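You operate a simulated robot arm through the tools that you are given. There is no shell and no other tool. Be economical: measure what you need, move in short steps, check, and stop when the job is done.

Carry out the task below with a simulated robot arm. There is one attempt and no reset: what you move stays moved.

TASK
Pack bearing 72 with grease till it shows, then put it in Reuse.
Fine: no overflow; swing the purple lever aside again. Where these are worked on the way, their far stop is far enough and under half their travel is too little: purple lever.

The check looks at the end state, three seconds after you hand in, the way a careful person would. Anything else that was tipped, shoved, dropped, spilled or broken makes it a failure.

THE ROBOT
A 6-joint arm with a two-finger parallel gripper, fixed in place. Base frame: the origin is at the foot of the arm, x ahead of it, y to its left, z up; the work surface is at about z = 0. Lengths are in m, angles in degrees, forces in N, time in s.
With the tool pointing down near the work surface it reaches from about 0.16 to 0.42 m from the base axis. Its first joint turns from -66.0 to 66.0 degrees. Payload 1.57 kg.
Tool frame: the origin (TCP) lies between the finger pads and is the grasp point; the fingertips stand 0.03 m ahead of it; z points along the fingers, y is the line along which they close. Largest opening 0.08 m; finger width 0.017, thickness 0.012; the body of the gripper, 0.04 by 0.082 m, starts 0.08 m behind the TCP.
Orientation is that of the tool frame in the base frame, as a unit quaternion [x, y, z, w]. With the fingers straight down and closing along the base's y, the tool's x points along the base's -x, its y along +y and its z along -z.

THE INTERFACE
- The arm moves only by the tool move_arm. Its arguments are lists of equal length, an entry for each row: "xyz": the shift along the base's x, y, z in m, a list of three; "delta_rot": the turn, a rotation vector about the base's x, y, z in degrees, a list of three; "grip": the closure, from 0 (fully open) to 1 (shut). In form: {"xyz": [[tx, ty, tz], ...], "delta_rot": [[ax, ay, az], ...], "grip": [grip, ...]}. A call has 1 to 8 rows; each row is the pose to reach, as a shift and turn from the pose commanded when the call began. Each row takes 0.2 s and may step no farther than 0.05 m and 8.6 degrees from the row before; otherwise, or with a gripper value out of range, the whole call is refused. A pose out of reach is approached as far as the arm can. The call stops where the force on the tool passes 70 N (or 10 N more than at its start, if that is more) or the arm is blocked; 0.2 s more then pass. Each finger travels about 0.153 m/s and halts on what it meets, pressing with about 26 N; the grip force reading is that of the motor and also rises with nothing between the fingers. The clock runs only during rows and for 0.2 s after the last one: add rows that repeat a pose to give the fingers time. The reply holds the time, the measured pose of the TCP, the force on the tool along the base axes, the opening and the grip force, in the units named above and with some noise, with the torque about the TCP (base axes, N m) and any sound that the robot's microphone picked up.
- Cameras (640 x 400 px; columns grow to the right, rows downward): "scene" is fixed at [0.0654, -0.3429, 0.4155]; the picture's right is [0.65, -0.76, 0.00], its down [-0.49, -0.42, -0.76] and it looks along [0.58, 0.50, -0.65] (base axes); focal length 283 px, centre (320, 200). "wrist" rides on the gripper at [0.072, -0.007, -0.122] in the tool frame; the picture's right is [0.09, 1.00, 0.00], its down [-0.84, 0.08, -0.54] and it looks along [-0.54, 0.05, 0.84] (tool axes); focal length 238 px, centre (320, 200). There is no depth. A picture from a camera that has moved, and an enlarged one, comes with that camera's place and axes in the base frame and with its lens.
- get_image(camera): a new picture of that camera. The clock stands still meanwhile.
- inspect(camera, box): a new picture of the part [left, top, right, bottom] of that camera's present view, enlarged. The clock stands still meanwhile.
- close_job(): hands the job in; it is judged then, once.

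Go step by step. Nothing tells you positions but the pictures and the camera data: compare them with the known pose of the tool, close in by small moves and look again before you grip or let go. The budget is 120 turns and 76 pictures, counting those below and the enlarged ones. Unless the task says otherwise, let go and move clear before handing in, and close with one line.

The tools are called as name(argument=value, ...) on one line, values as JSON. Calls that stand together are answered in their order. move_arm: Moves the arm, as the interface text tells. Its arguments: {"type":"object","properties":{"xyz":{"type":"array","items":{"type":"array","items":{"type":"number"}}},"delta_rot":{"type":"array","items":{"type":"array","items":{"type":"number"}}},"grip":{"type":"array","items":{"type":"number"}}},"required":["xyz","delta_rot","grip"]} The other tools are called the same way: get_image (camera) takes a picture; inspect (camera, box) takes an enlarged picture of a part of a camera's view; close_job () hands the job in.

At the start:

```text
time: 0.0
ee_pos: [0.2735, -0.0501, 0.2306]
tcp_rot: [0.0, 1.0, 0.0, 0.001]
contact_force: [0.0, -0.6, 0.0]
torque: [-0.02, 0.0, -0.01]
width: 0.0802
finger_force: 0.1
```

scene: 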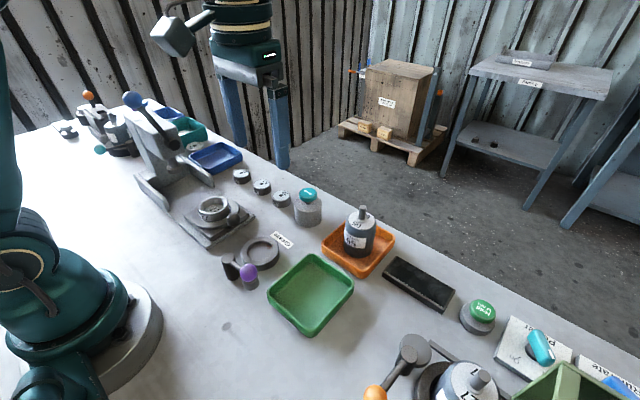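
wrist: 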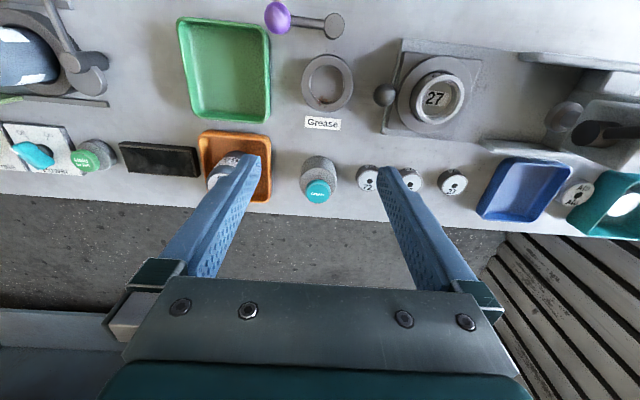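

I see a bench with several stations: a purple lever next to a ring labelled Grease, a press, trays and small bearings. I'll enlarge the pictures to read labels before moving.

inspect(camera="scene", box=[200, 160, 360, 300])

inspect(camera="scene", box=[40, 80, 260, 220])

inspect(camera="scene", box=[340, 240, 640, 400])

inspect(camera="wrist", box=[260, 0, 640, 240])

inspect(camera="wrist", box=[0, 0, 300, 220])

```text
2.86 times, centred on (280, 230) of scene
camera zoom: at [0.0654, -0.3429, 0.4155], right [0.65, -0.76, 0.0], down [-0.49, -0.42, -0.76], along [0.58, 0.5, -0.65], focal length 810 px, centre (434, 114)
```

zoom: 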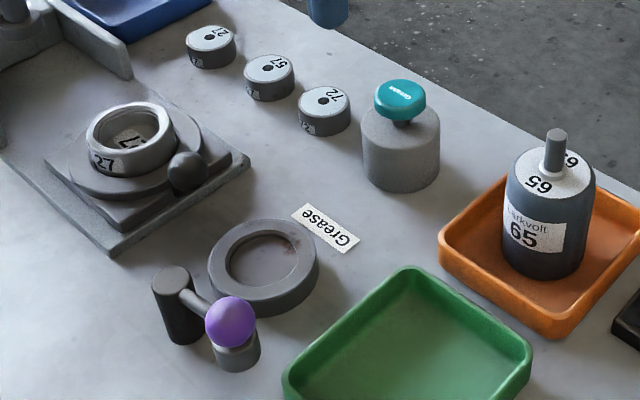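

```text
2.86 times, centred on (150, 150) of scene
camera zoom: at [0.0654, -0.3429, 0.4155], right [0.65, -0.76, 0.0], down [-0.49, -0.42, -0.76], along [0.58, 0.5, -0.65], focal length 810 px, centre (806, 343)
```

zoom: 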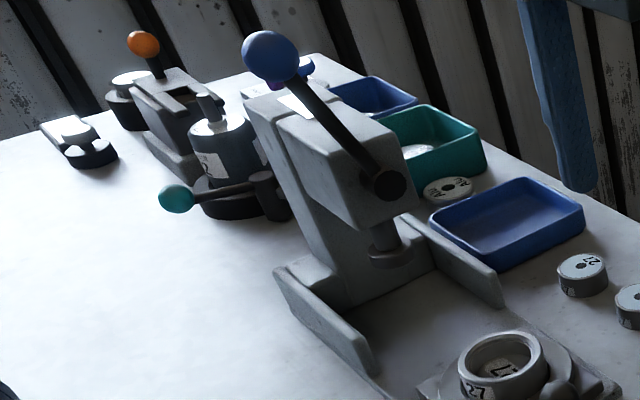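

```text
2.13 times, centred on (490, 320) of scene
camera zoom: at [0.0654, -0.3429, 0.4155], right [0.65, -0.76, 0.0], down [-0.49, -0.42, -0.76], along [0.58, 0.5, -0.65], focal length 605 px, centre (-43, -56)
```

zoom: 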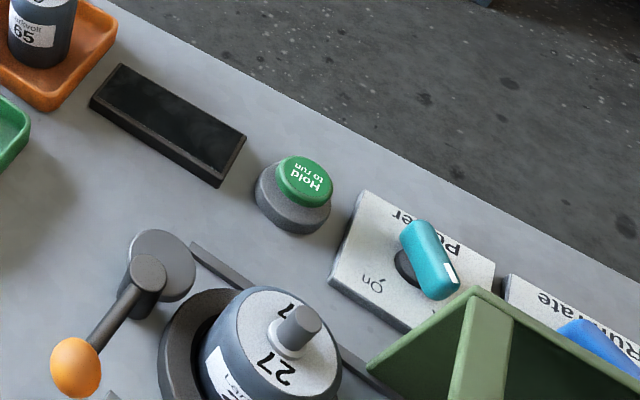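

```text
1.67 times, centred on (450, 120) of wrist
camera zoom: at [0.2026, -0.0584, 0.3519], right [-0.09, 1.0, 0.0], down [0.84, 0.08, 0.54], along [0.54, 0.05, -0.84], focal length 397 px, centre (103, 333)
```

zoom: 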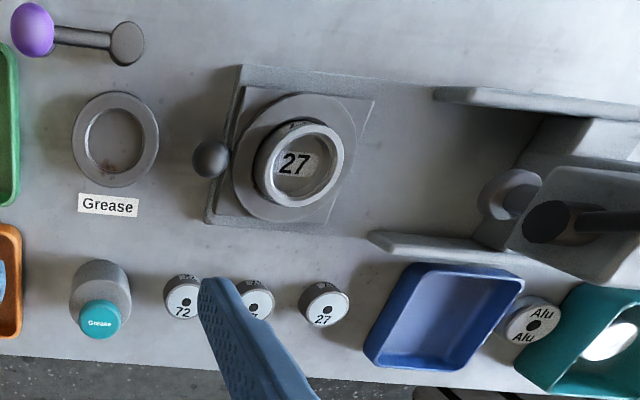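

```text
1.82 times, centred on (150, 110) of wrist
camera zoom: at [0.2026, -0.0584, 0.3519], right [-0.09, 1.0, 0.0], down [0.84, 0.08, 0.54], along [0.54, 0.05, -0.84], focal length 433 px, centre (629, 364)
```

zoom: 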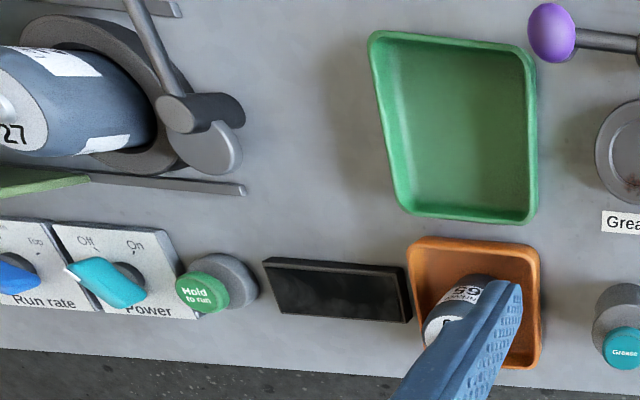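

Bearing 72 is the rightmost puck, near (0.37, 0.03). The grease ring is near (0.243, -0.045), with the purple lever pivot near (0.18, -0.045). Next I'll raise the arm and turn it left to look for the Reuse label.

move_arm(xyz=[[0, 0.04, 0.02], [0, 0.08, 0.03], [0, 0.12, 0.03], [-0.02, 0.16, 0.03], [-0.03, 0.2, 0.03]], delta_rot=[[0, 0, 0], [0, 0, 0], [0, 0, 0], [0, 0, 0], [0, 0, 0]], grip=[0, 0, 0, 0, 0])

get_image(camera="wrist")

get_image(camera="scene")

```text
time: 1.2
ee_pos: [0.2444, 0.1496, 0.2623]
tcp_rot: [0.0, 1.0, 0.0, 0.001]
contact_force: [-0.1, 1.0, -0.3]
torque: [-0.01, -0.01, -0.07]
width: 0.0802
finger_force: 0.1
```

```text
68 pictures are left
camera wrist: at [0.1715, 0.1424, 0.3839], right [-0.09, 1.0, 0.0], down [0.84, 0.08, 0.54], along [0.54, 0.05, -0.84], focal length 238 px, centre (320, 200)
```

wrist: 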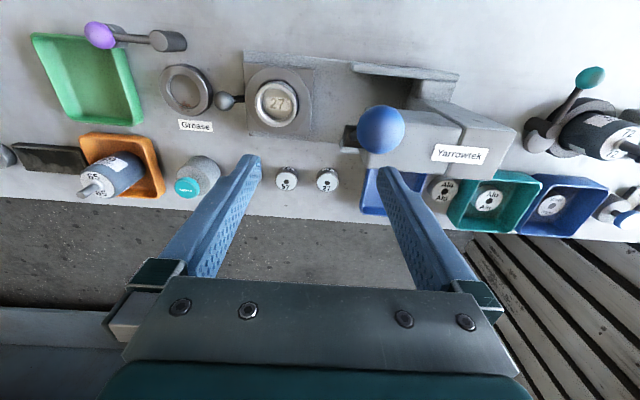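

```text
67 pictures are left
```

scene: 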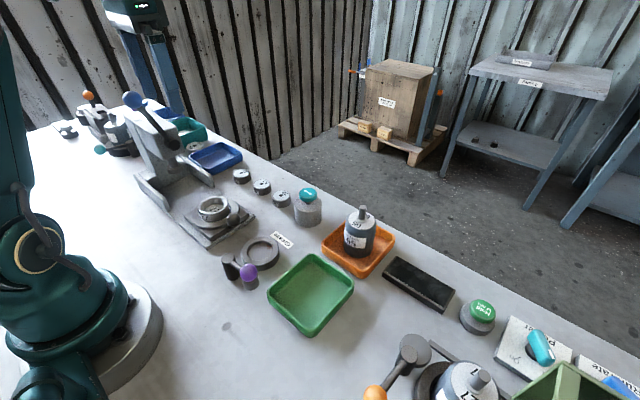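

No Reuse label yet, so I'll enlarge the trays and the left part of the view.

inspect(camera="wrist", box=[400, 130, 640, 250])

inspect(camera="wrist", box=[0, 10, 240, 210])

move_arm(xyz=[[0, -0.05, 0], [0, -0.1, 0], [0, -0.15, 0], [0, -0.2, 0], [0, -0.25, 0], [0, -0.3, 0], [-0.01, -0.34, 0]], delta_rot=[[0, 0, 0], [0, 0, 0], [0, 0, 0], [0, 0, 0], [0, 0, 0], [0, 0, 0], [0, 0, 0]], grip=[0, 0, 0, 0, 0, 0, 0])

get_image(camera="wrist")

```text
2.67 times, centred on (520, 190) of wrist
camera zoom: at [0.1715, 0.1424, 0.3839], right [-0.09, 1.0, 0.0], down [0.84, 0.08, 0.54], along [0.54, 0.05, -0.84], focal length 636 px, centre (-213, 227)
```

zoom: 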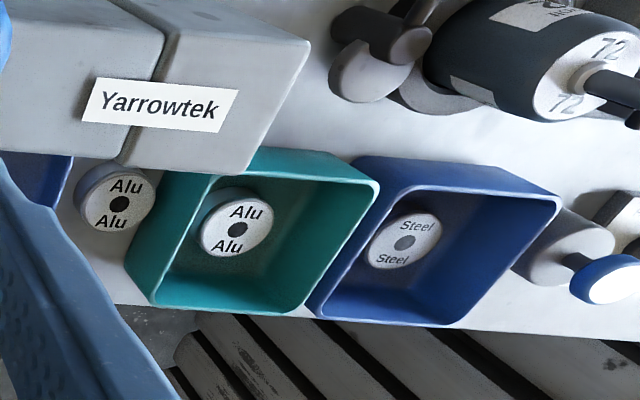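

```text
2.00 times, centred on (120, 110) of wrist
camera zoom: at [0.1715, 0.1424, 0.3839], right [-0.09, 1.0, 0.0], down [0.84, 0.08, 0.54], along [0.54, 0.05, -0.84], focal length 477 px, centre (720, 380)
```

zoom: 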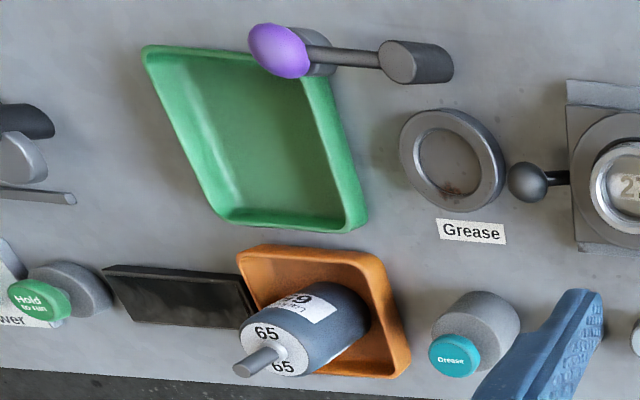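

```text
time: 2.8
ee_pos: [0.2352, -0.1913, 0.2609]
tcp_rot: [-0.001, 1.0, 0.0, 0.001]
contact_force: [0.5, 0.8, -0.2]
torque: [-0.03, 0.01, -0.02]
width: 0.0799
finger_force: 0.0
```

```text
64 pictures are left
camera wrist: at [0.1622, -0.1995, 0.3824], right [-0.09, 1.0, 0.0], down [0.84, 0.08, 0.54], along [0.54, 0.05, -0.84], focal length 238 px, centre (320, 200)
```

wrist: 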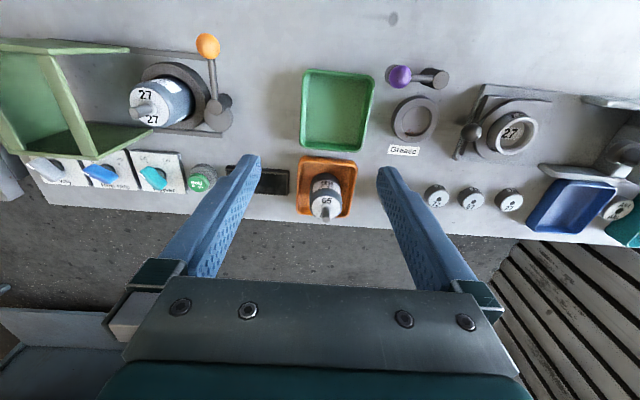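

Still no Reuse label, so I'll enlarge the trays, the far bin and the background signs.

inspect(camera="scene", box=[340, 40, 640, 170])

inspect(camera="wrist", box=[0, 20, 240, 230])

inspect(camera="wrist", box=[270, 50, 480, 230])

inspect(camera="scene", box=[40, 80, 180, 180])

```text
2.13 times, centred on (490, 105) of scene
camera zoom: at [0.0654, -0.3429, 0.4155], right [0.65, -0.76, 0.0], down [-0.49, -0.42, -0.76], along [0.58, 0.5, -0.65], focal length 605 px, centre (-43, 403)
```

zoom: 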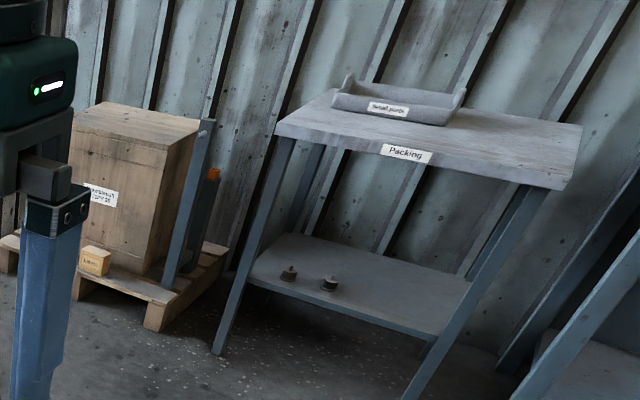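

```text
1.90 times, centred on (120, 125) of wrist
camera zoom: at [0.1622, -0.1995, 0.3824], right [-0.09, 1.0, 0.0], down [0.84, 0.08, 0.54], along [0.54, 0.05, -0.84], focal length 454 px, centre (701, 343)
```

zoom: 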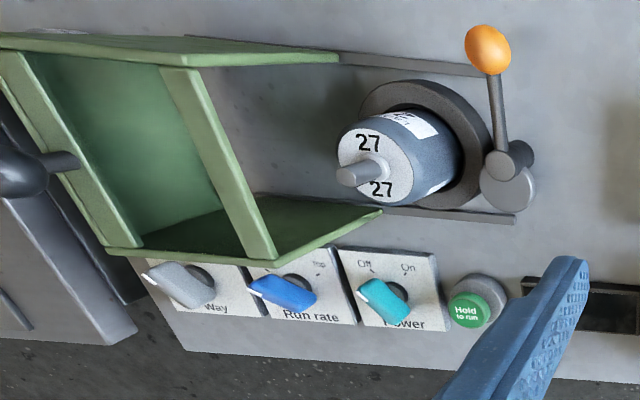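

```text
2.22 times, centred on (375, 140) of wrist
camera zoom: at [0.1622, -0.1995, 0.3824], right [-0.09, 1.0, 0.0], down [0.84, 0.08, 0.54], along [0.54, 0.05, -0.84], focal length 530 px, centre (198, 333)
```

zoom: 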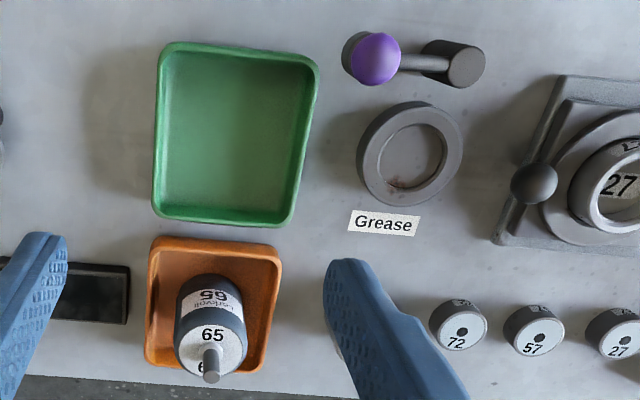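

```text
4.00 times, centred on (110, 130) of scene
camera zoom: at [0.0654, -0.3429, 0.4155], right [0.65, -0.76, 0.0], down [-0.49, -0.42, -0.76], along [0.58, 0.5, -0.65], focal length 1134 px, centre (1160, 480)
```

zoom: 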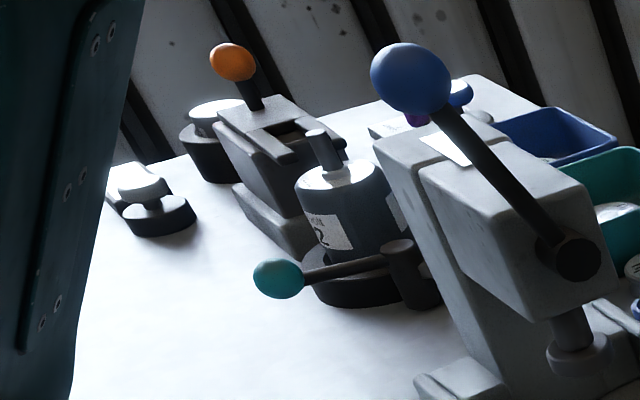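

The Reuse label may be hidden from these angles. I'll check the empty blue tray and the green and orange trays up close in the scene view.

inspect(camera="scene", box=[160, 95, 260, 180])

inspect(camera="scene", box=[250, 210, 410, 340])

inspect(camera="wrist", box=[500, 80, 640, 250])

```text
4.71 times, centred on (210, 138) of scene
camera zoom: at [0.0654, -0.3429, 0.4155], right [0.65, -0.76, 0.0], down [-0.49, -0.42, -0.76], along [0.58, 0.5, -0.65], focal length 1334 px, centre (838, 494)
```

zoom: 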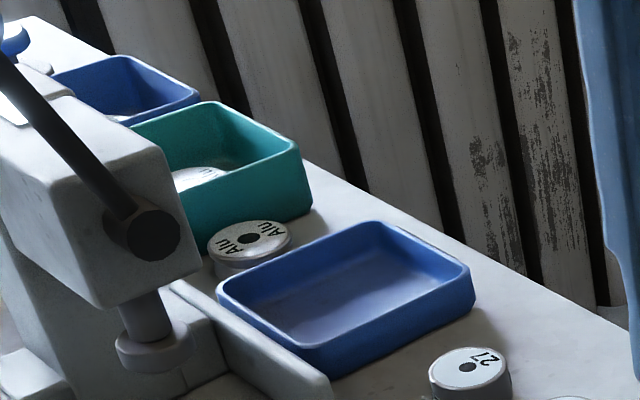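

```text
3.08 times, centred on (330, 275) of scene
camera zoom: at [0.0654, -0.3429, 0.4155], right [0.65, -0.76, 0.0], down [-0.49, -0.42, -0.76], along [0.58, 0.5, -0.65], focal length 872 px, centre (289, -31)
```

zoom: 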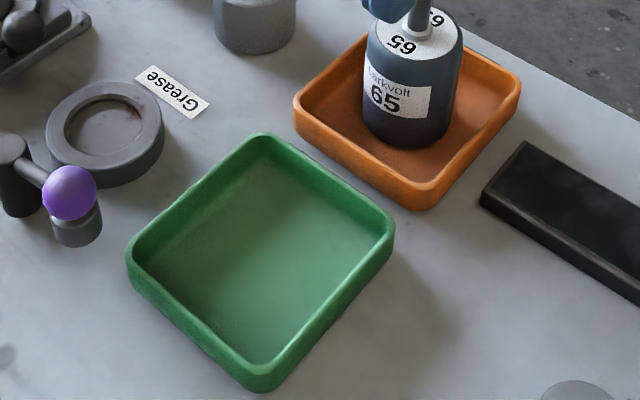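

```text
2.35 times, centred on (570, 165) of wrist
camera zoom: at [0.1622, -0.1995, 0.3824], right [-0.09, 1.0, 0.0], down [0.84, 0.08, 0.54], along [0.54, 0.05, -0.84], focal length 561 px, centre (-268, 282)
```

zoom: 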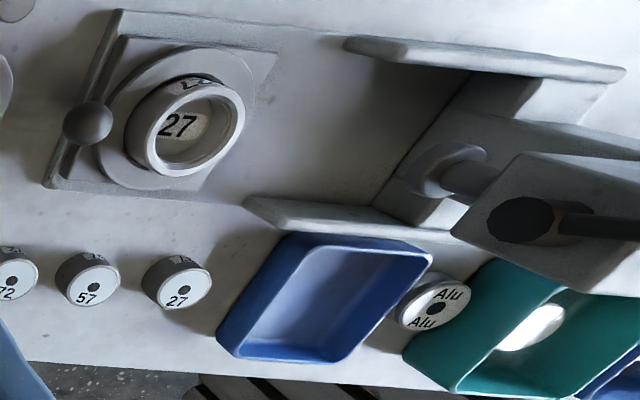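

None of the visible faces carry "Reuse", so the labels may face away from both cameras. I'll yaw the tool to bring the wrist camera round to look from the other sides.

move_arm(xyz=[[0, 0.03, 0], [0, 0.06, 0], [0, 0.1, 0], [0, 0.14, 0], [0, 0.18, 0], [0.0, 0.2, 0], [0.0, 0.2, 0], [0.0, 0.2, 0]], delta_rot=[[0, 0, -8.5], [0, 0, -17], [0, 0, -25.5], [0, 0, -34], [0, 0, -42.5], [0, 0, -51], [0, 0, -59.5], [0, 0, -68]], grip=[0, 0, 0, 0, 0, 0, 0, 0])

get_image(camera="wrist")

```text
time: 4.6
ee_pos: [0.236, 0.0084, 0.2612]
tcp_rot: [0.56, 0.828, -0.001, 0.001]
contact_force: [0.7, 1.1, 0.2]
torque: [-0.02, 0.01, -0.01]
width: 0.0797
finger_force: 0.0
```

```text
56 pictures are left
camera wrist: at [0.2016, 0.0725, 0.3819], right [0.89, 0.46, 0.0], down [0.38, -0.75, 0.54], along [0.25, -0.48, -0.84], focal length 238 px, centre (320, 200)
```

wrist: 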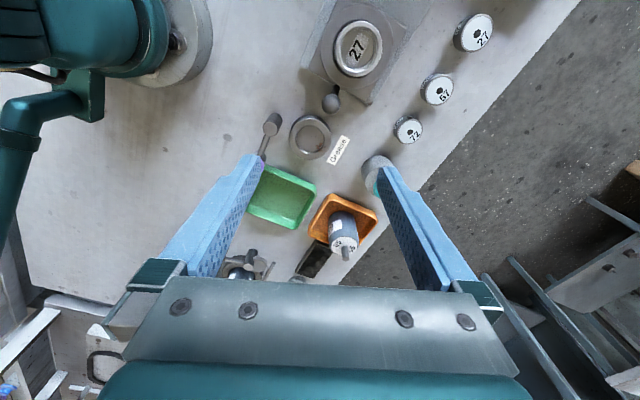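

No label shows on the +y walls at this scale. I'll yaw further to see the far (+x) walls.

inspect(camera="wrist", box=[220, 140, 400, 290])

move_arm(xyz=[[0.02, -0.02, 0], [0.05, -0.04, 0], [0.08, -0.05, 0], [0.09, -0.05, 0], [0.1, -0.05, 0], [0.1, -0.05, 0], [0.1, -0.05, 0], [0.1, -0.05, 0]], delta_rot=[[0, 0, -8.5], [0, 0, -17], [0, 0, -25.5], [0, 0, -34], [0, 0, -42.5], [0, 0, -51], [0, 0, -59.5], [0, 0, -68]], grip=[0, 0, 0, 0, 0, 0, 0, 0])

get_image(camera="wrist")

```text
2.67 times, centred on (310, 215) of wrist
camera zoom: at [0.2016, 0.0725, 0.3819], right [0.89, 0.46, 0.0], down [0.38, -0.75, 0.54], along [0.25, -0.48, -0.84], focal length 636 px, centre (347, 160)
```

zoom: 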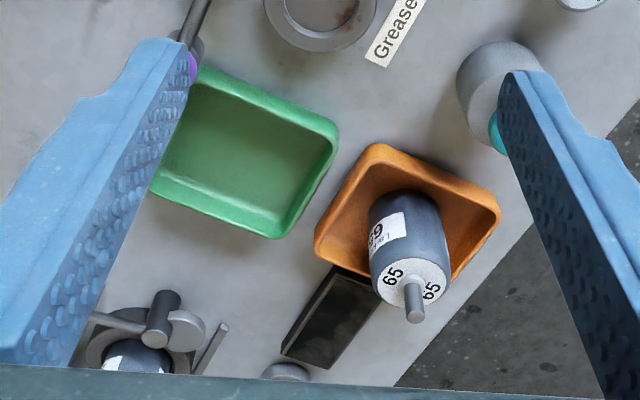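

```text
time: 6.4
ee_pos: [0.3247, -0.0419, 0.2552]
tcp_rot: [0.928, 0.373, 0.0, 0.0]
contact_force: [0.9, -0.7, 0.9]
torque: [-0.02, 0.04, -0.01]
width: 0.0799
finger_force: 0.1
out of reach, approached as far as the arm can: row 4, 5, 6, 7, 8
```

```text
54 pictures are left
camera wrist: at [0.3724, 0.0126, 0.3769], right [0.76, -0.65, 0.0], down [-0.55, -0.64, 0.54], along [-0.35, -0.41, -0.84], focal length 238 px, centre (320, 200)
```

wrist: 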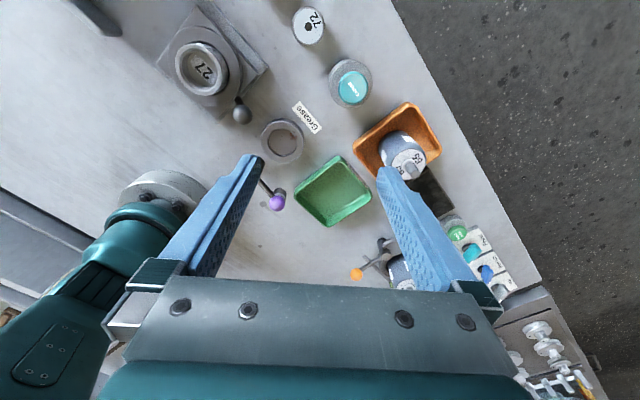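

No label on green or orange from here either. I'll check the far sides of the empty blue tray and the left end of the bench.

move_arm(xyz=[[0, 0.05, 0.0], [-0.0, 0.1, 0], [-0.02, 0.15, 0], [-0.05, 0.2, 0], [-0.08, 0.24, 0], [-0.1, 0.27, 0]], delta_rot=[[0, 0, 0], [0, 0, 0], [0, 0, 0], [0, 0, 0], [0, 0, 0], [0, 0, 0]], grip=[0, 0, 0, 0, 0, 0])

get_image(camera="wrist")

```text
refused: row 3 steps farther than a row can; nothing moved
```

```text
53 pictures are left
camera wrist: at [0.3724, 0.0126, 0.3769], right [0.76, -0.65, 0.0], down [-0.55, -0.64, 0.54], along [-0.35, -0.41, -0.84], focal length 238 px, centre (320, 200)
```

wrist: 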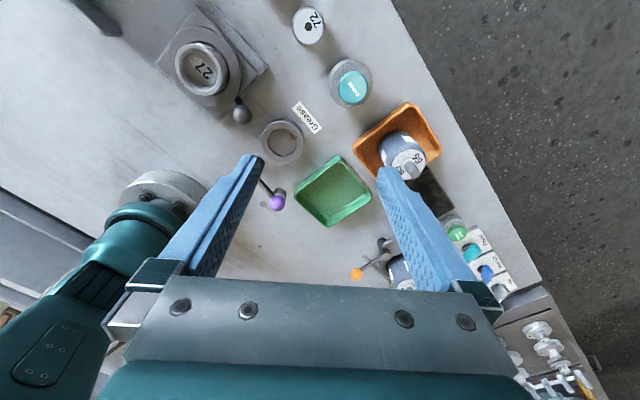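

The move was refused for step length. I'll repeat it with smaller steps.

move_arm(xyz=[[-0.01, 0.04, 0.0], [-0.02, 0.08, 0], [-0.03, 0.12, 0], [-0.04, 0.16, 0], [-0.06, 0.2, 0], [-0.08, 0.24, 0], [-0.1, 0.27, 0]], delta_rot=[[0, 0, 0], [0, 0, 0], [0, 0, 0], [0, 0, 0], [0, 0, 0], [0, 0, 0], [0, 0, 0]], grip=[0, 0, 0, 0, 0, 0, 0])

get_image(camera="wrist")

```text
time: 8.0
ee_pos: [0.2697, 0.1498, 0.2546]
tcp_rot: [0.927, 0.374, -0.002, 0.0]
contact_force: [0.0, 1.0, 0.7]
torque: [0.01, -0.01, 0.02]
width: 0.0802
finger_force: 0.0
out of reach, approached as far as the arm can: row 5, 6, 7
```

```text
52 pictures are left
camera wrist: at [0.3168, 0.2038, 0.376], right [0.76, -0.65, 0.0], down [-0.55, -0.64, 0.54], along [-0.35, -0.41, -0.84], focal length 238 px, centre (320, 200)
```

wrist: 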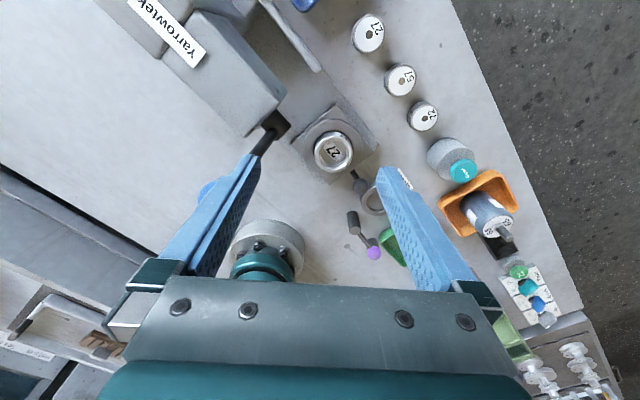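

That angle doesn't show the left end. I'll rotate back towards normal orientation and on to look left.

move_arm(xyz=[[0, 0, 0], [0, 0, 0], [0, 0, 0], [0, 0, 0], [0, 0, 0], [0, 0, 0], [0, 0, 0], [0, 0, 0]], delta_rot=[[0, 0, 8.5], [0, 0, 17], [0, 0, 25.5], [0, 0, 34], [0, 0, 42.5], [0, 0, 51], [0, 0, 59.5], [0, 0, 68]], grip=[0, 0, 0, 0, 0, 0, 0, 0])

move_arm(xyz=[[0, 0, 0], [0, 0, 0], [0, 0, 0], [0, 0, 0], [0, 0, 0], [0, 0, 0], [0, 0, 0], [0, 0, 0]], delta_rot=[[0, 0, 8.5], [0, 0, 17], [0, 0, 25.5], [0, 0, 34], [0, 0, 42.5], [0, 0, 51], [0, 0, 59.5], [0, 0, 68]], grip=[0, 0, 0, 0, 0, 0, 0, 0])

move_arm(xyz=[[0, 0, 0], [0, 0, 0], [0, 0, 0], [0, 0, 0], [0, 0, 0], [0, 0, 0]], delta_rot=[[0, 0, 8.5], [0, 0, 17], [0, 0, 25.5], [0, 0, 34], [0, 0, 42.5], [0, 0, 51]], grip=[0, 0, 0, 0, 0, 0])

get_image(camera="wrist")

```text
time: 9.8
ee_pos: [0.2699, 0.1486, 0.2549]
tcp_rot: [0.558, 0.83, 0.0, 0.001]
contact_force: [0.3, -0.8, -0.4]
torque: [0.04, 0.0, 0.01]
width: 0.0799
finger_force: 0.0
```

```text
time: 11.6
ee_pos: [0.2707, 0.1485, 0.2561]
tcp_rot: [-0.002, 1.0, 0.0, 0.002]
contact_force: [0.3, 0.0, -0.3]
torque: [-0.01, -0.01, 0.01]
width: 0.08
finger_force: 0.1
```

```text
time: 13.0
ee_pos: [0.2702, 0.1487, 0.257]
tcp_rot: [-0.432, 0.902, 0.0, 0.001]
contact_force: [0.0, 0.1, 0.7]
torque: [-0.03, -0.01, 0.0]
width: 0.0799
finger_force: 0.0
```

```text
51 pictures are left
camera wrist: at [0.2305, 0.0875, 0.3775], right [-0.83, 0.55, 0.0], down [0.46, 0.7, 0.54], along [0.3, 0.45, -0.84], focal length 238 px, centre (320, 200)
```

wrist: 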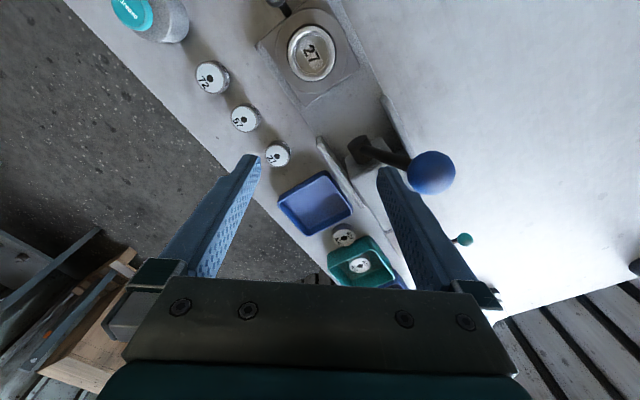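

Still nothing on the blue and teal trays. I'll enlarge the far-left end of the bench in the scene view and the lower right corner.

inspect(camera="scene", box=[50, 85, 110, 150])

inspect(camera="scene", box=[500, 310, 640, 400])

move_arm(xyz=[[0, 0.03, 0], [0, 0.06, 0], [0, 0.09, 0], [-0.02, 0.12, 0], [-0.04, 0.15, 0]], delta_rot=[[0, 0, -5], [0, 0, -10], [0, 0, -15], [0, 0, -20], [0, 0, -25]], grip=[0, 0, 0, 0, 0])

get_image(camera="wrist")

```text
6.15 times, centred on (80, 118) of scene
camera zoom: at [0.0654, -0.3429, 0.4155], right [0.65, -0.76, 0.0], down [-0.49, -0.42, -0.76], along [0.58, 0.5, -0.65], focal length 1744 px, centre (1797, 708)
```

zoom: 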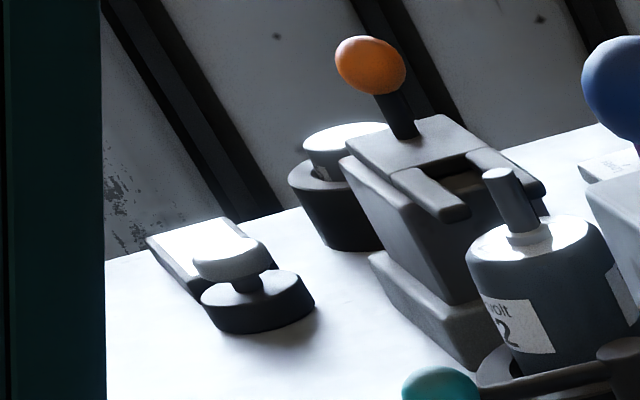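

```text
4.44 times, centred on (570, 355) of scene
camera zoom: at [0.0654, -0.3429, 0.4155], right [0.65, -0.76, 0.0], down [-0.49, -0.42, -0.76], along [0.58, 0.5, -0.65], focal length 1260 px, centre (-791, -489)
```

zoom: 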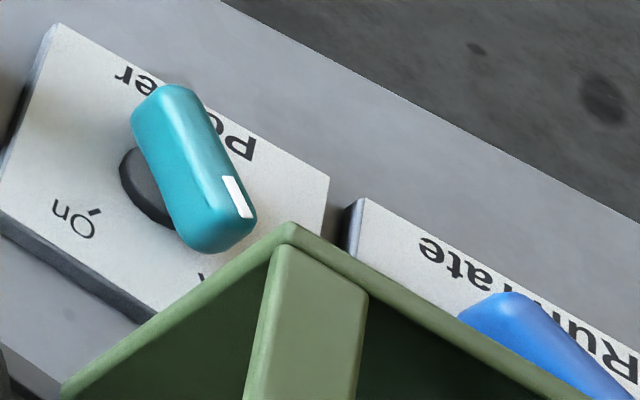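

```text
time: 14.2
ee_pos: [0.2112, 0.2704, 0.2342]
tcp_rot: [-0.225, 0.974, 0.0, 0.001]
contact_force: [-1.1, -0.1, 0.0]
torque: [0.02, -0.01, 0.01]
width: 0.0798
finger_force: 0.0
out of reach, approached as far as the arm can: row 2, 3, 4, 5
```

```text
48 pictures are left
camera wrist: at [0.1487, 0.2316, 0.3548], right [-0.52, 0.86, 0.0], down [0.72, 0.44, 0.54], along [0.46, 0.28, -0.84], focal length 238 px, centre (320, 200)
```

wrist: 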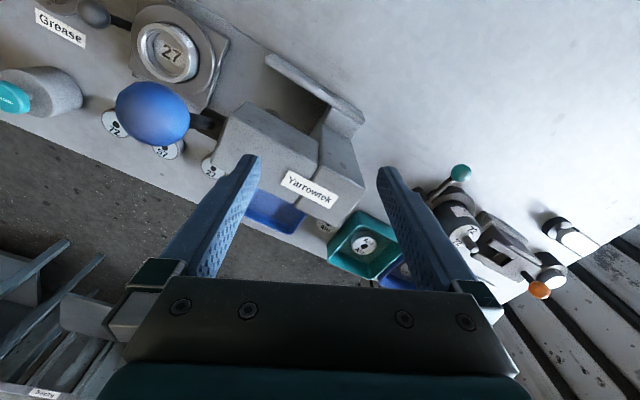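

No Reuse label seen anywhere so far. I'll return to above the grease station for precise measurements and keep looking for it as I go.

move_arm(xyz=[[0.01, -0.04, 0.01], [0.02, -0.08, 0.01], [0.03, -0.12, 0.01], [0.04, -0.16, 0.01], [0.05, -0.2, 0.01], [0.06, -0.24, 0.01], [0.06, -0.26, 0.0]], delta_rot=[[0, 0, -5], [0, 0, -10], [0, 0, -15], [0, 0, -20], [0, 0, -25], [0, 0, -26], [0, 0, -26]], grip=[0, 0, 0, 0, 0, 0, 0])

get_image(camera="wrist")

```text
time: 15.8
ee_pos: [0.2724, 0.01, 0.2347]
tcp_rot: [0.0, 1.0, 0.0, 0.001]
contact_force: [-0.2, -0.7, -0.1]
torque: [-0.01, 0.0, -0.01]
width: 0.0797
finger_force: 0.1
```

```text
47 pictures are left
camera wrist: at [0.1997, 0.0022, 0.3563], right [-0.09, 1.0, 0.0], down [0.84, 0.08, 0.54], along [0.54, 0.05, -0.84], focal length 238 px, centre (320, 200)
```

wrist: 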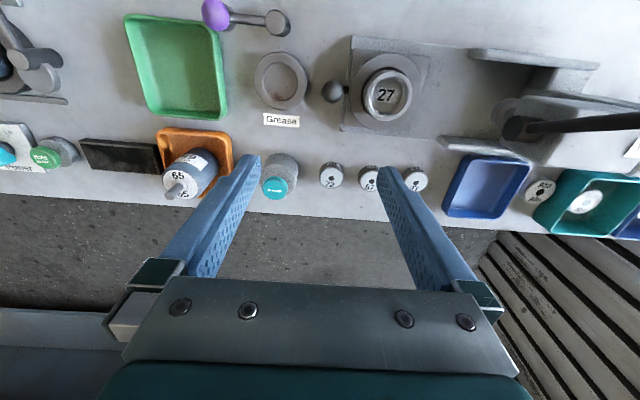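

Good view of the whole station. I'll zoom to localise bearing 72, the ring, the lever and the pump button.

inspect(camera="wrist", box=[190, 0, 450, 210])

inspect(camera="scene", box=[210, 175, 330, 295])

```text
1.90 times, centred on (320, 105) of wrist
camera zoom: at [0.1997, 0.0022, 0.3563], right [-0.09, 1.0, 0.0], down [0.84, 0.08, 0.54], along [0.54, 0.05, -0.84], focal length 454 px, centre (320, 381)
```

zoom: 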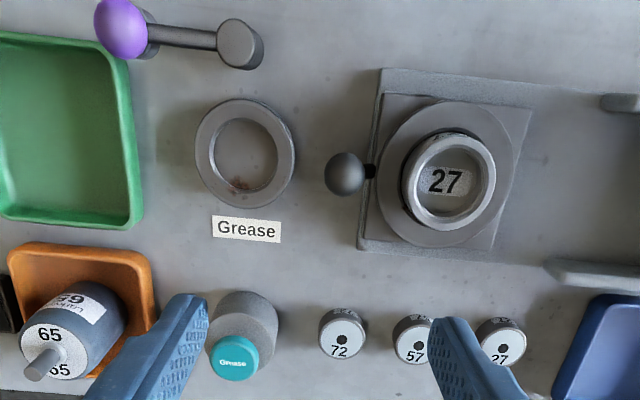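

```text
3.33 times, centred on (270, 235) of scene
camera zoom: at [0.0654, -0.3429, 0.4155], right [0.65, -0.76, 0.0], down [-0.49, -0.42, -0.76], along [0.58, 0.5, -0.65], focal length 945 px, centre (487, 83)
```

zoom: 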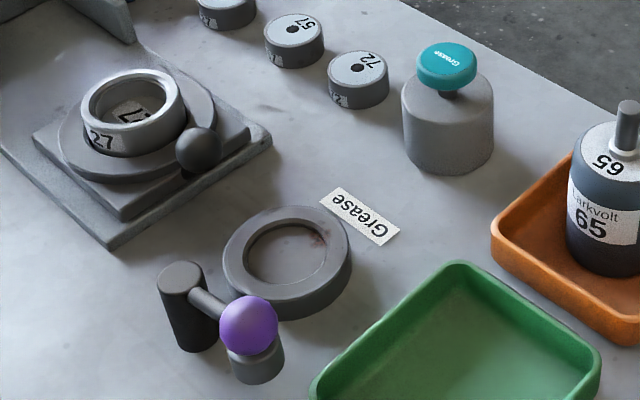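

Triangulated positions, all approximate:

| Item | x | y | z |
|---|---|---|---|
| Bearing 72, top | 0.376 | 0.037 | 0.02 |
| Ring centre | 0.243 | -0.045 | – |
| Purple ball | 0.183 | -0.098 | 0.073 |
| Lever pivot | 0.184 | -0.044 | – |
| Grease button | 0.375 | -0.046 | 0.066 |

I'll yaw -90° so the fingers close along x, clear of bearing 57, and hover above bearing 72.

move_arm(xyz=[[0, 0, 0], [0.01, 0, 0], [0.02, 0.01, 0], [0.03, 0.01, -0.01], [0.05, 0.02, -0.02], [0.06, 0.025, -0.03]], delta_rot=[[0, 0, -8.5], [0, 0, -17], [0, 0, -25.5], [0, 0, -34], [0, 0, -42.5], [0, 0, -50]], grip=[0, 0, 0, 0, 0, 0])

move_arm(xyz=[[0.01, 0, -0.02], [0.02, 0, -0.04], [0.03, 0, -0.055], [0.04, 0.0, -0.055], [0.044, 0.002, -0.055], [0.044, 0.002, -0.055]], delta_rot=[[0, 0, -8], [0, 0, -16], [0, 0, -24], [0, 0, -32], [0, 0, -40], [0, 0, -40]], grip=[0, 0, 0, 0, 0, 0])

get_image(camera="wrist")

```text
time: 17.2
ee_pos: [0.3349, 0.0357, 0.2063]
tcp_rot: [0.423, 0.906, 0.0, 0.001]
contact_force: [-0.5, 0.0, 0.7]
torque: [0.01, 0.0, 0.03]
width: 0.08
finger_force: 0.0
```

```text
time: 18.6
ee_pos: [0.3783, 0.037, 0.1511]
tcp_rot: [0.708, 0.707, -0.001, 0.001]
contact_force: [-1.2, 0.4, -0.9]
torque: [0.0, 0.03, 0.0]
width: 0.0801
finger_force: 0.0
```

```text
44 pictures are left
camera wrist: at [0.3705, 0.1088, 0.2718], right [1.0, 0.09, 0.0], down [0.08, -0.84, 0.54], along [0.05, -0.54, -0.84], focal length 238 px, centre (320, 200)
```

wrist: 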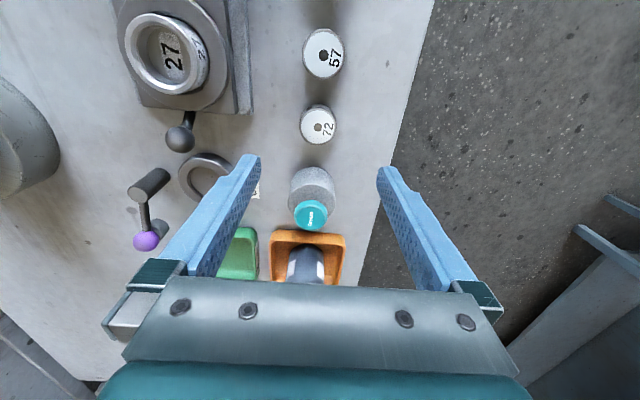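

Bearing 72 is at about (0.376, 0.039). I'll descend to z≈0.075 with a small correction and look before gripping.

move_arm(xyz=[[-0.002, 0.002, -0.03], [-0.002, 0.002, -0.06], [-0.002, 0.002, -0.076], [-0.002, 0.002, -0.076]], delta_rot=[[0, 0, 0], [0, 0, 0], [0, 0, 0], [0, 0, 0]], grip=[0, 0, 0, 0])

inspect(camera="scene", box=[230, 140, 350, 240])

get_image(camera="wrist")

```text
time: 19.6
ee_pos: [0.3751, 0.0405, 0.0751]
tcp_rot: [0.707, 0.707, -0.001, 0.001]
contact_force: [1.0, -0.5, 0.8]
torque: [0.0, -0.01, 0.01]
width: 0.0799
finger_force: 0.1
```

```text
4.00 times, centred on (290, 190) of scene
camera zoom: at [0.0654, -0.3429, 0.4155], right [0.65, -0.76, 0.0], down [-0.49, -0.42, -0.76], along [0.58, 0.5, -0.65], focal length 1134 px, centre (440, 240)
```

zoom: 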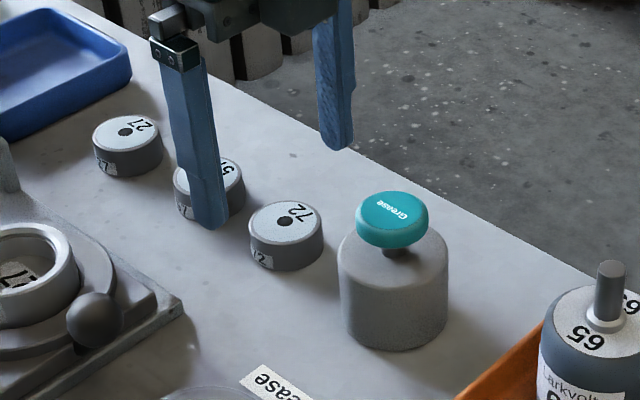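

```text
42 pictures are left
camera wrist: at [0.369, 0.1123, 0.1954], right [1.0, 0.09, 0.0], down [0.08, -0.84, 0.54], along [0.05, -0.54, -0.84], focal length 238 px, centre (320, 200)
```

wrist: 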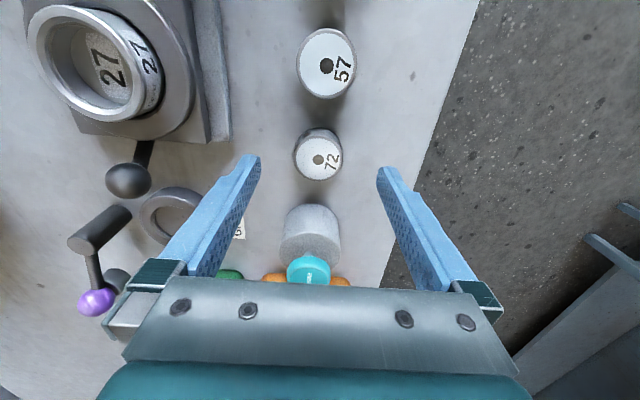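

Bearing centre refined to (0.374, 0.039). I'll descend so the tips overlap its upper half, then close.

move_arm(xyz=[[-0.001, -0.0015, -0.017], [-0.001, -0.0015, -0.034], [-0.001, -0.0015, -0.034], [-0.001, -0.0015, -0.034], [-0.001, -0.0015, -0.034], [-0.001, -0.0015, -0.034]], delta_rot=[[0, 0, 0], [0, 0, 0], [0, 0, 0], [0, 0, 0], [0, 0, 0], [0, 0, 0]], grip=[0, 0, 0, 0.8, 0.8, 0.8])

get_image(camera="wrist")

```text
time: 21.0
ee_pos: [0.3758, 0.039, 0.0417]
tcp_rot: [0.707, 0.707, 0.0, 0.001]
contact_force: [0.0, -0.7, 0.0]
torque: [-0.02, 0.03, -0.01]
width: 0.0387
finger_force: 25.7
```

```text
41 pictures are left
camera wrist: at [0.3685, 0.1104, 0.1625], right [1.0, 0.09, 0.0], down [0.08, -0.84, 0.54], along [0.05, -0.54, -0.84], focal length 238 px, centre (320, 200)
```

wrist: 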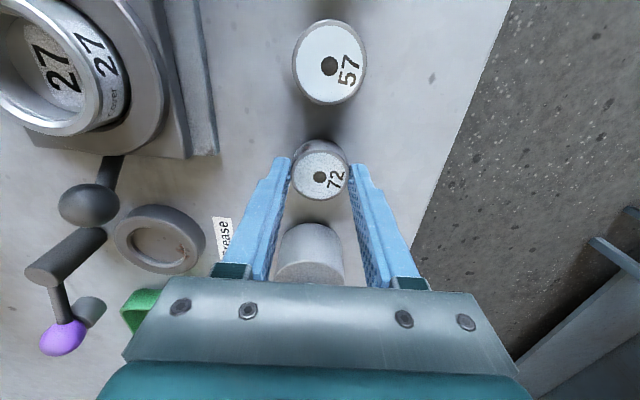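

Bearing 72 is held, with width 0.0387. I'll lift, carry it over the ring and look.

move_arm(xyz=[[0, 0, 0.03], [0, 0, 0.07], [-0.03, -0.02, 0.08], [-0.065, -0.04, 0.08], [-0.1, -0.06, 0.08], [-0.131, -0.083, 0.08], [-0.131, -0.083, 0.07], [-0.131, -0.083, 0.07]], delta_rot=[[0, 0, 0], [0, 0, 0], [0, 0, 0], [0, 0, 0], [0, 0, 0], [0, 0, 0], [0, 0, 0], [0, 0, 0]], grip=[0.8, 0.8, 0.8, 0.8, 0.8, 0.8, 0.8, 0.8])

get_image(camera="wrist")

inspect(camera="scene", box=[210, 175, 330, 295])

```text
time: 22.8
ee_pos: [0.2426, -0.0445, 0.1106]
tcp_rot: [0.707, 0.707, -0.001, 0.001]
contact_force: [0.4, 0.6, -0.9]
torque: [-0.01, 0.0, 0.01]
width: 0.0387
finger_force: 26.2
```

```text
40 pictures are left
camera wrist: at [0.2363, 0.0263, 0.2319], right [1.0, 0.09, 0.0], down [0.08, -0.84, 0.54], along [0.05, -0.54, -0.84], focal length 238 px, centre (320, 200)
```

wrist: 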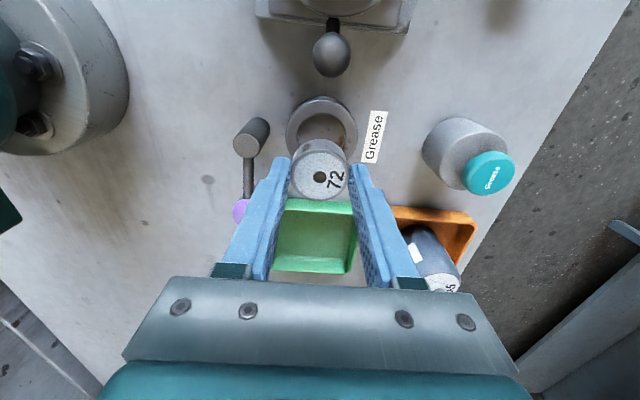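

```text
3.33 times, centred on (270, 235) of scene
camera zoom: at [0.0654, -0.3429, 0.4155], right [0.65, -0.76, 0.0], down [-0.49, -0.42, -0.76], along [0.58, 0.5, -0.65], focal length 945 px, centre (487, 83)
```

zoom: 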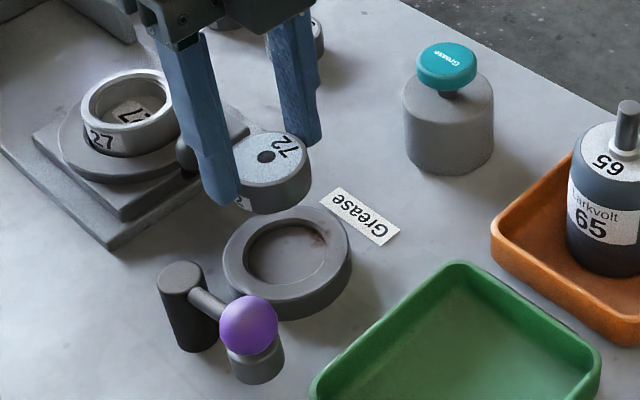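

The bearing hangs about 3 mm short of the ring centre in y. I'll lower it to just above the ring with a small correction and check alignment from both cameras.

move_arm(xyz=[[0.001, 0.003, -0.02], [0.001, 0.003, -0.046], [0.001, 0.003, -0.046]], delta_rot=[[0, 0, 0], [0, 0, 0], [0, 0, 0]], grip=[0.8, 0.8, 0.8])

inspect(camera="wrist", box=[240, 80, 400, 240])

inspect(camera="scene", box=[225, 205, 305, 285])

```text
time: 23.6
ee_pos: [0.2434, -0.0433, 0.0658]
tcp_rot: [0.707, 0.707, -0.001, 0.001]
contact_force: [-0.3, -0.7, -0.5]
torque: [0.0, -0.02, 0.02]
width: 0.0387
finger_force: 26.1
```

```text
2.50 times, centred on (320, 160) of wrist
camera zoom: at [0.2363, 0.0285, 0.1861], right [1.0, 0.09, 0.0], down [0.08, -0.84, 0.54], along [0.05, -0.54, -0.84], focal length 596 px, centre (320, 300)
```

zoom: 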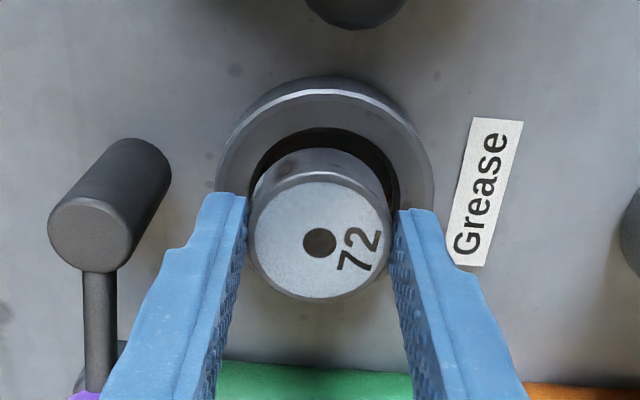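

```text
5.00 times, centred on (265, 245) of scene
camera zoom: at [0.0654, -0.3429, 0.4155], right [0.65, -0.76, 0.0], down [-0.49, -0.42, -0.76], along [0.58, 0.5, -0.65], focal length 1417 px, centre (595, -25)
```

zoom: 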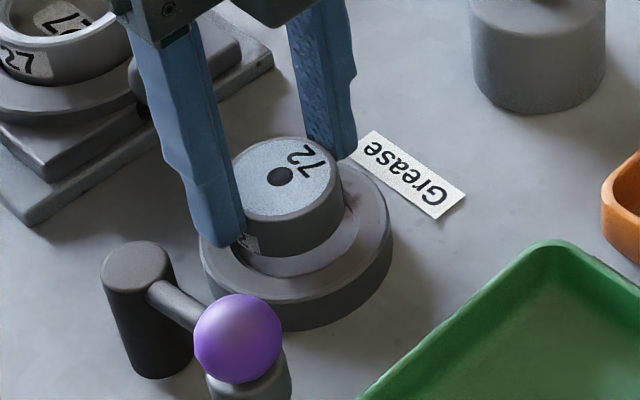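

The bearing needs about +1 mm in x and -1.5 mm in y, and the recess has roughly 3 mm radial clearance. I'll lower it in slow steps into the recess.

move_arm(xyz=[[0.001, -0.0015, 0], [0.001, -0.0015, -0.006], [0.001, -0.0015, -0.012], [0.001, -0.0015, -0.017], [0.001, -0.0015, -0.0205]], delta_rot=[[0, 0, 0], [0, 0, 0], [0, 0, 0], [0, 0, 0], [0, 0, 0]], grip=[0.8, 0.8, 0.8, 0.8, 0.8])

inspect(camera="scene", box=[225, 205, 305, 285])

```text
time: 24.8
ee_pos: [0.2462, -0.044, 0.0474]
tcp_rot: [0.706, 0.708, -0.001, 0.001]
contact_force: [-3.0, 0.4, 9.0]
torque: [0.12, 0.08, 0.0]
width: 0.0386
finger_force: 25.8
stopped in row 5: the force on the tool passed its limit at 89 N (the readings are from after the stop); the commanded pose is now the measured one
```

```text
5.00 times, centred on (265, 245) of scene
camera zoom: at [0.0654, -0.3429, 0.4156], right [0.65, -0.76, 0.0], down [-0.49, -0.42, -0.76], along [0.58, 0.5, -0.65], focal length 1417 px, centre (595, -25)
```

zoom: 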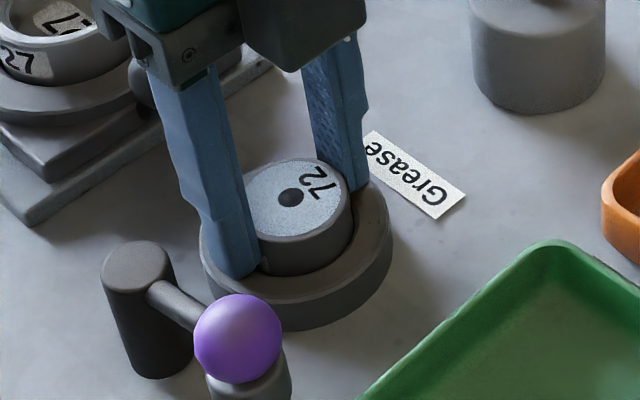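

It made contact with the bearing inside the recess, either seated or with the fingertips on the rim. I'll open gently and raise straight up.

move_arm(xyz=[[0, 0, 0.001], [0, 0, 0.001], [0, 0, 0.001], [0, 0, 0.03], [0, 0, 0.075], [0, 0, 0.085]], delta_rot=[[0, 0, 0], [0, 0, 0], [0, 0, 0], [0, 0, 0], [0, 0, 0], [0, 0, 0]], grip=[0.3, 0.3, 0.3, 0.3, 0.3, 0.3])

inspect(camera="scene", box=[225, 205, 305, 285])

inspect(camera="wrist", box=[200, 60, 420, 240])

```text
time: 26.2
ee_pos: [0.2445, -0.0451, 0.1331]
tcp_rot: [0.706, 0.708, -0.001, 0.001]
contact_force: [-1.0, 0.5, -0.4]
torque: [0.0, -0.01, 0.0]
width: 0.0561
finger_force: 0.1
```

```text
5.00 times, centred on (265, 245) of scene
camera zoom: at [0.0654, -0.3429, 0.4155], right [0.65, -0.76, 0.0], down [-0.49, -0.42, -0.76], along [0.58, 0.5, -0.65], focal length 1417 px, centre (595, -25)
```

zoom: 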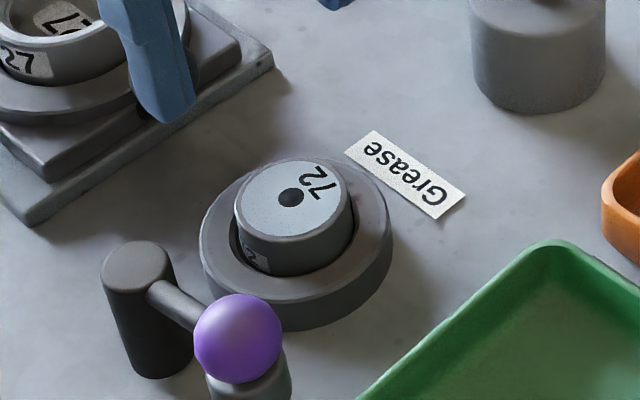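

```text
2.22 times, centred on (310, 150) of wrist
camera zoom: at [0.2376, 0.027, 0.2534], right [1.0, 0.09, 0.0], down [0.08, -0.84, 0.54], along [0.05, -0.54, -0.84], focal length 530 px, centre (342, 311)
```

zoom: 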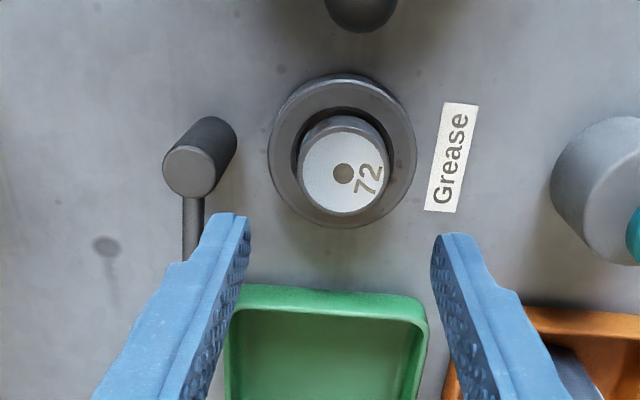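

Bearing 72 is seated in the ring. Next I'll bring the closed fingers to the -x side of the purple ball to swing it counter-clockwise over the ring.

move_arm(xyz=[[-0.03, -0.02, 0.01], [-0.06, -0.04, 0.01], [-0.0925, -0.055, 0.01], [-0.0925, -0.055, -0.01], [-0.0925, -0.055, -0.025], [-0.0925, -0.055, -0.025]], delta_rot=[[0, 0, 0], [0, 0, 0], [0, 0, 0], [0, 0, 0], [0, 0, 0], [0, 0, 0]], grip=[1, 1, 1, 1, 1, 1])

inspect(camera="scene", box=[190, 190, 310, 310])

```text
time: 27.6
ee_pos: [0.153, -0.0975, 0.1061]
tcp_rot: [0.706, 0.708, 0.0, 0.0]
contact_force: [-0.7, -0.6, -0.2]
torque: [0.0, 0.0, -0.02]
width: 0.0
finger_force: 21.3
```

```text
3.33 times, centred on (250, 250) of scene
camera zoom: at [0.0654, -0.3429, 0.4155], right [0.65, -0.76, 0.0], down [-0.49, -0.42, -0.76], along [0.58, 0.5, -0.65], focal length 945 px, centre (553, 33)
```

zoom: 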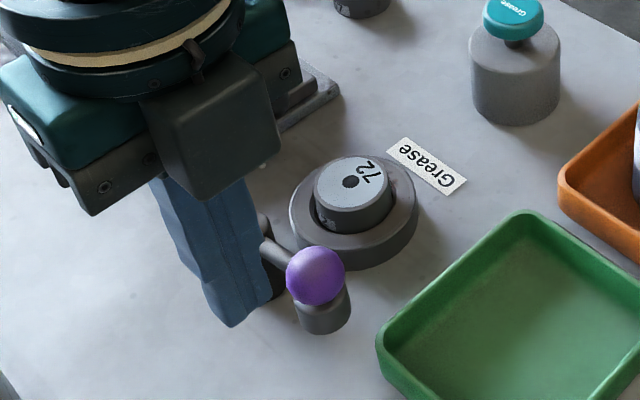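

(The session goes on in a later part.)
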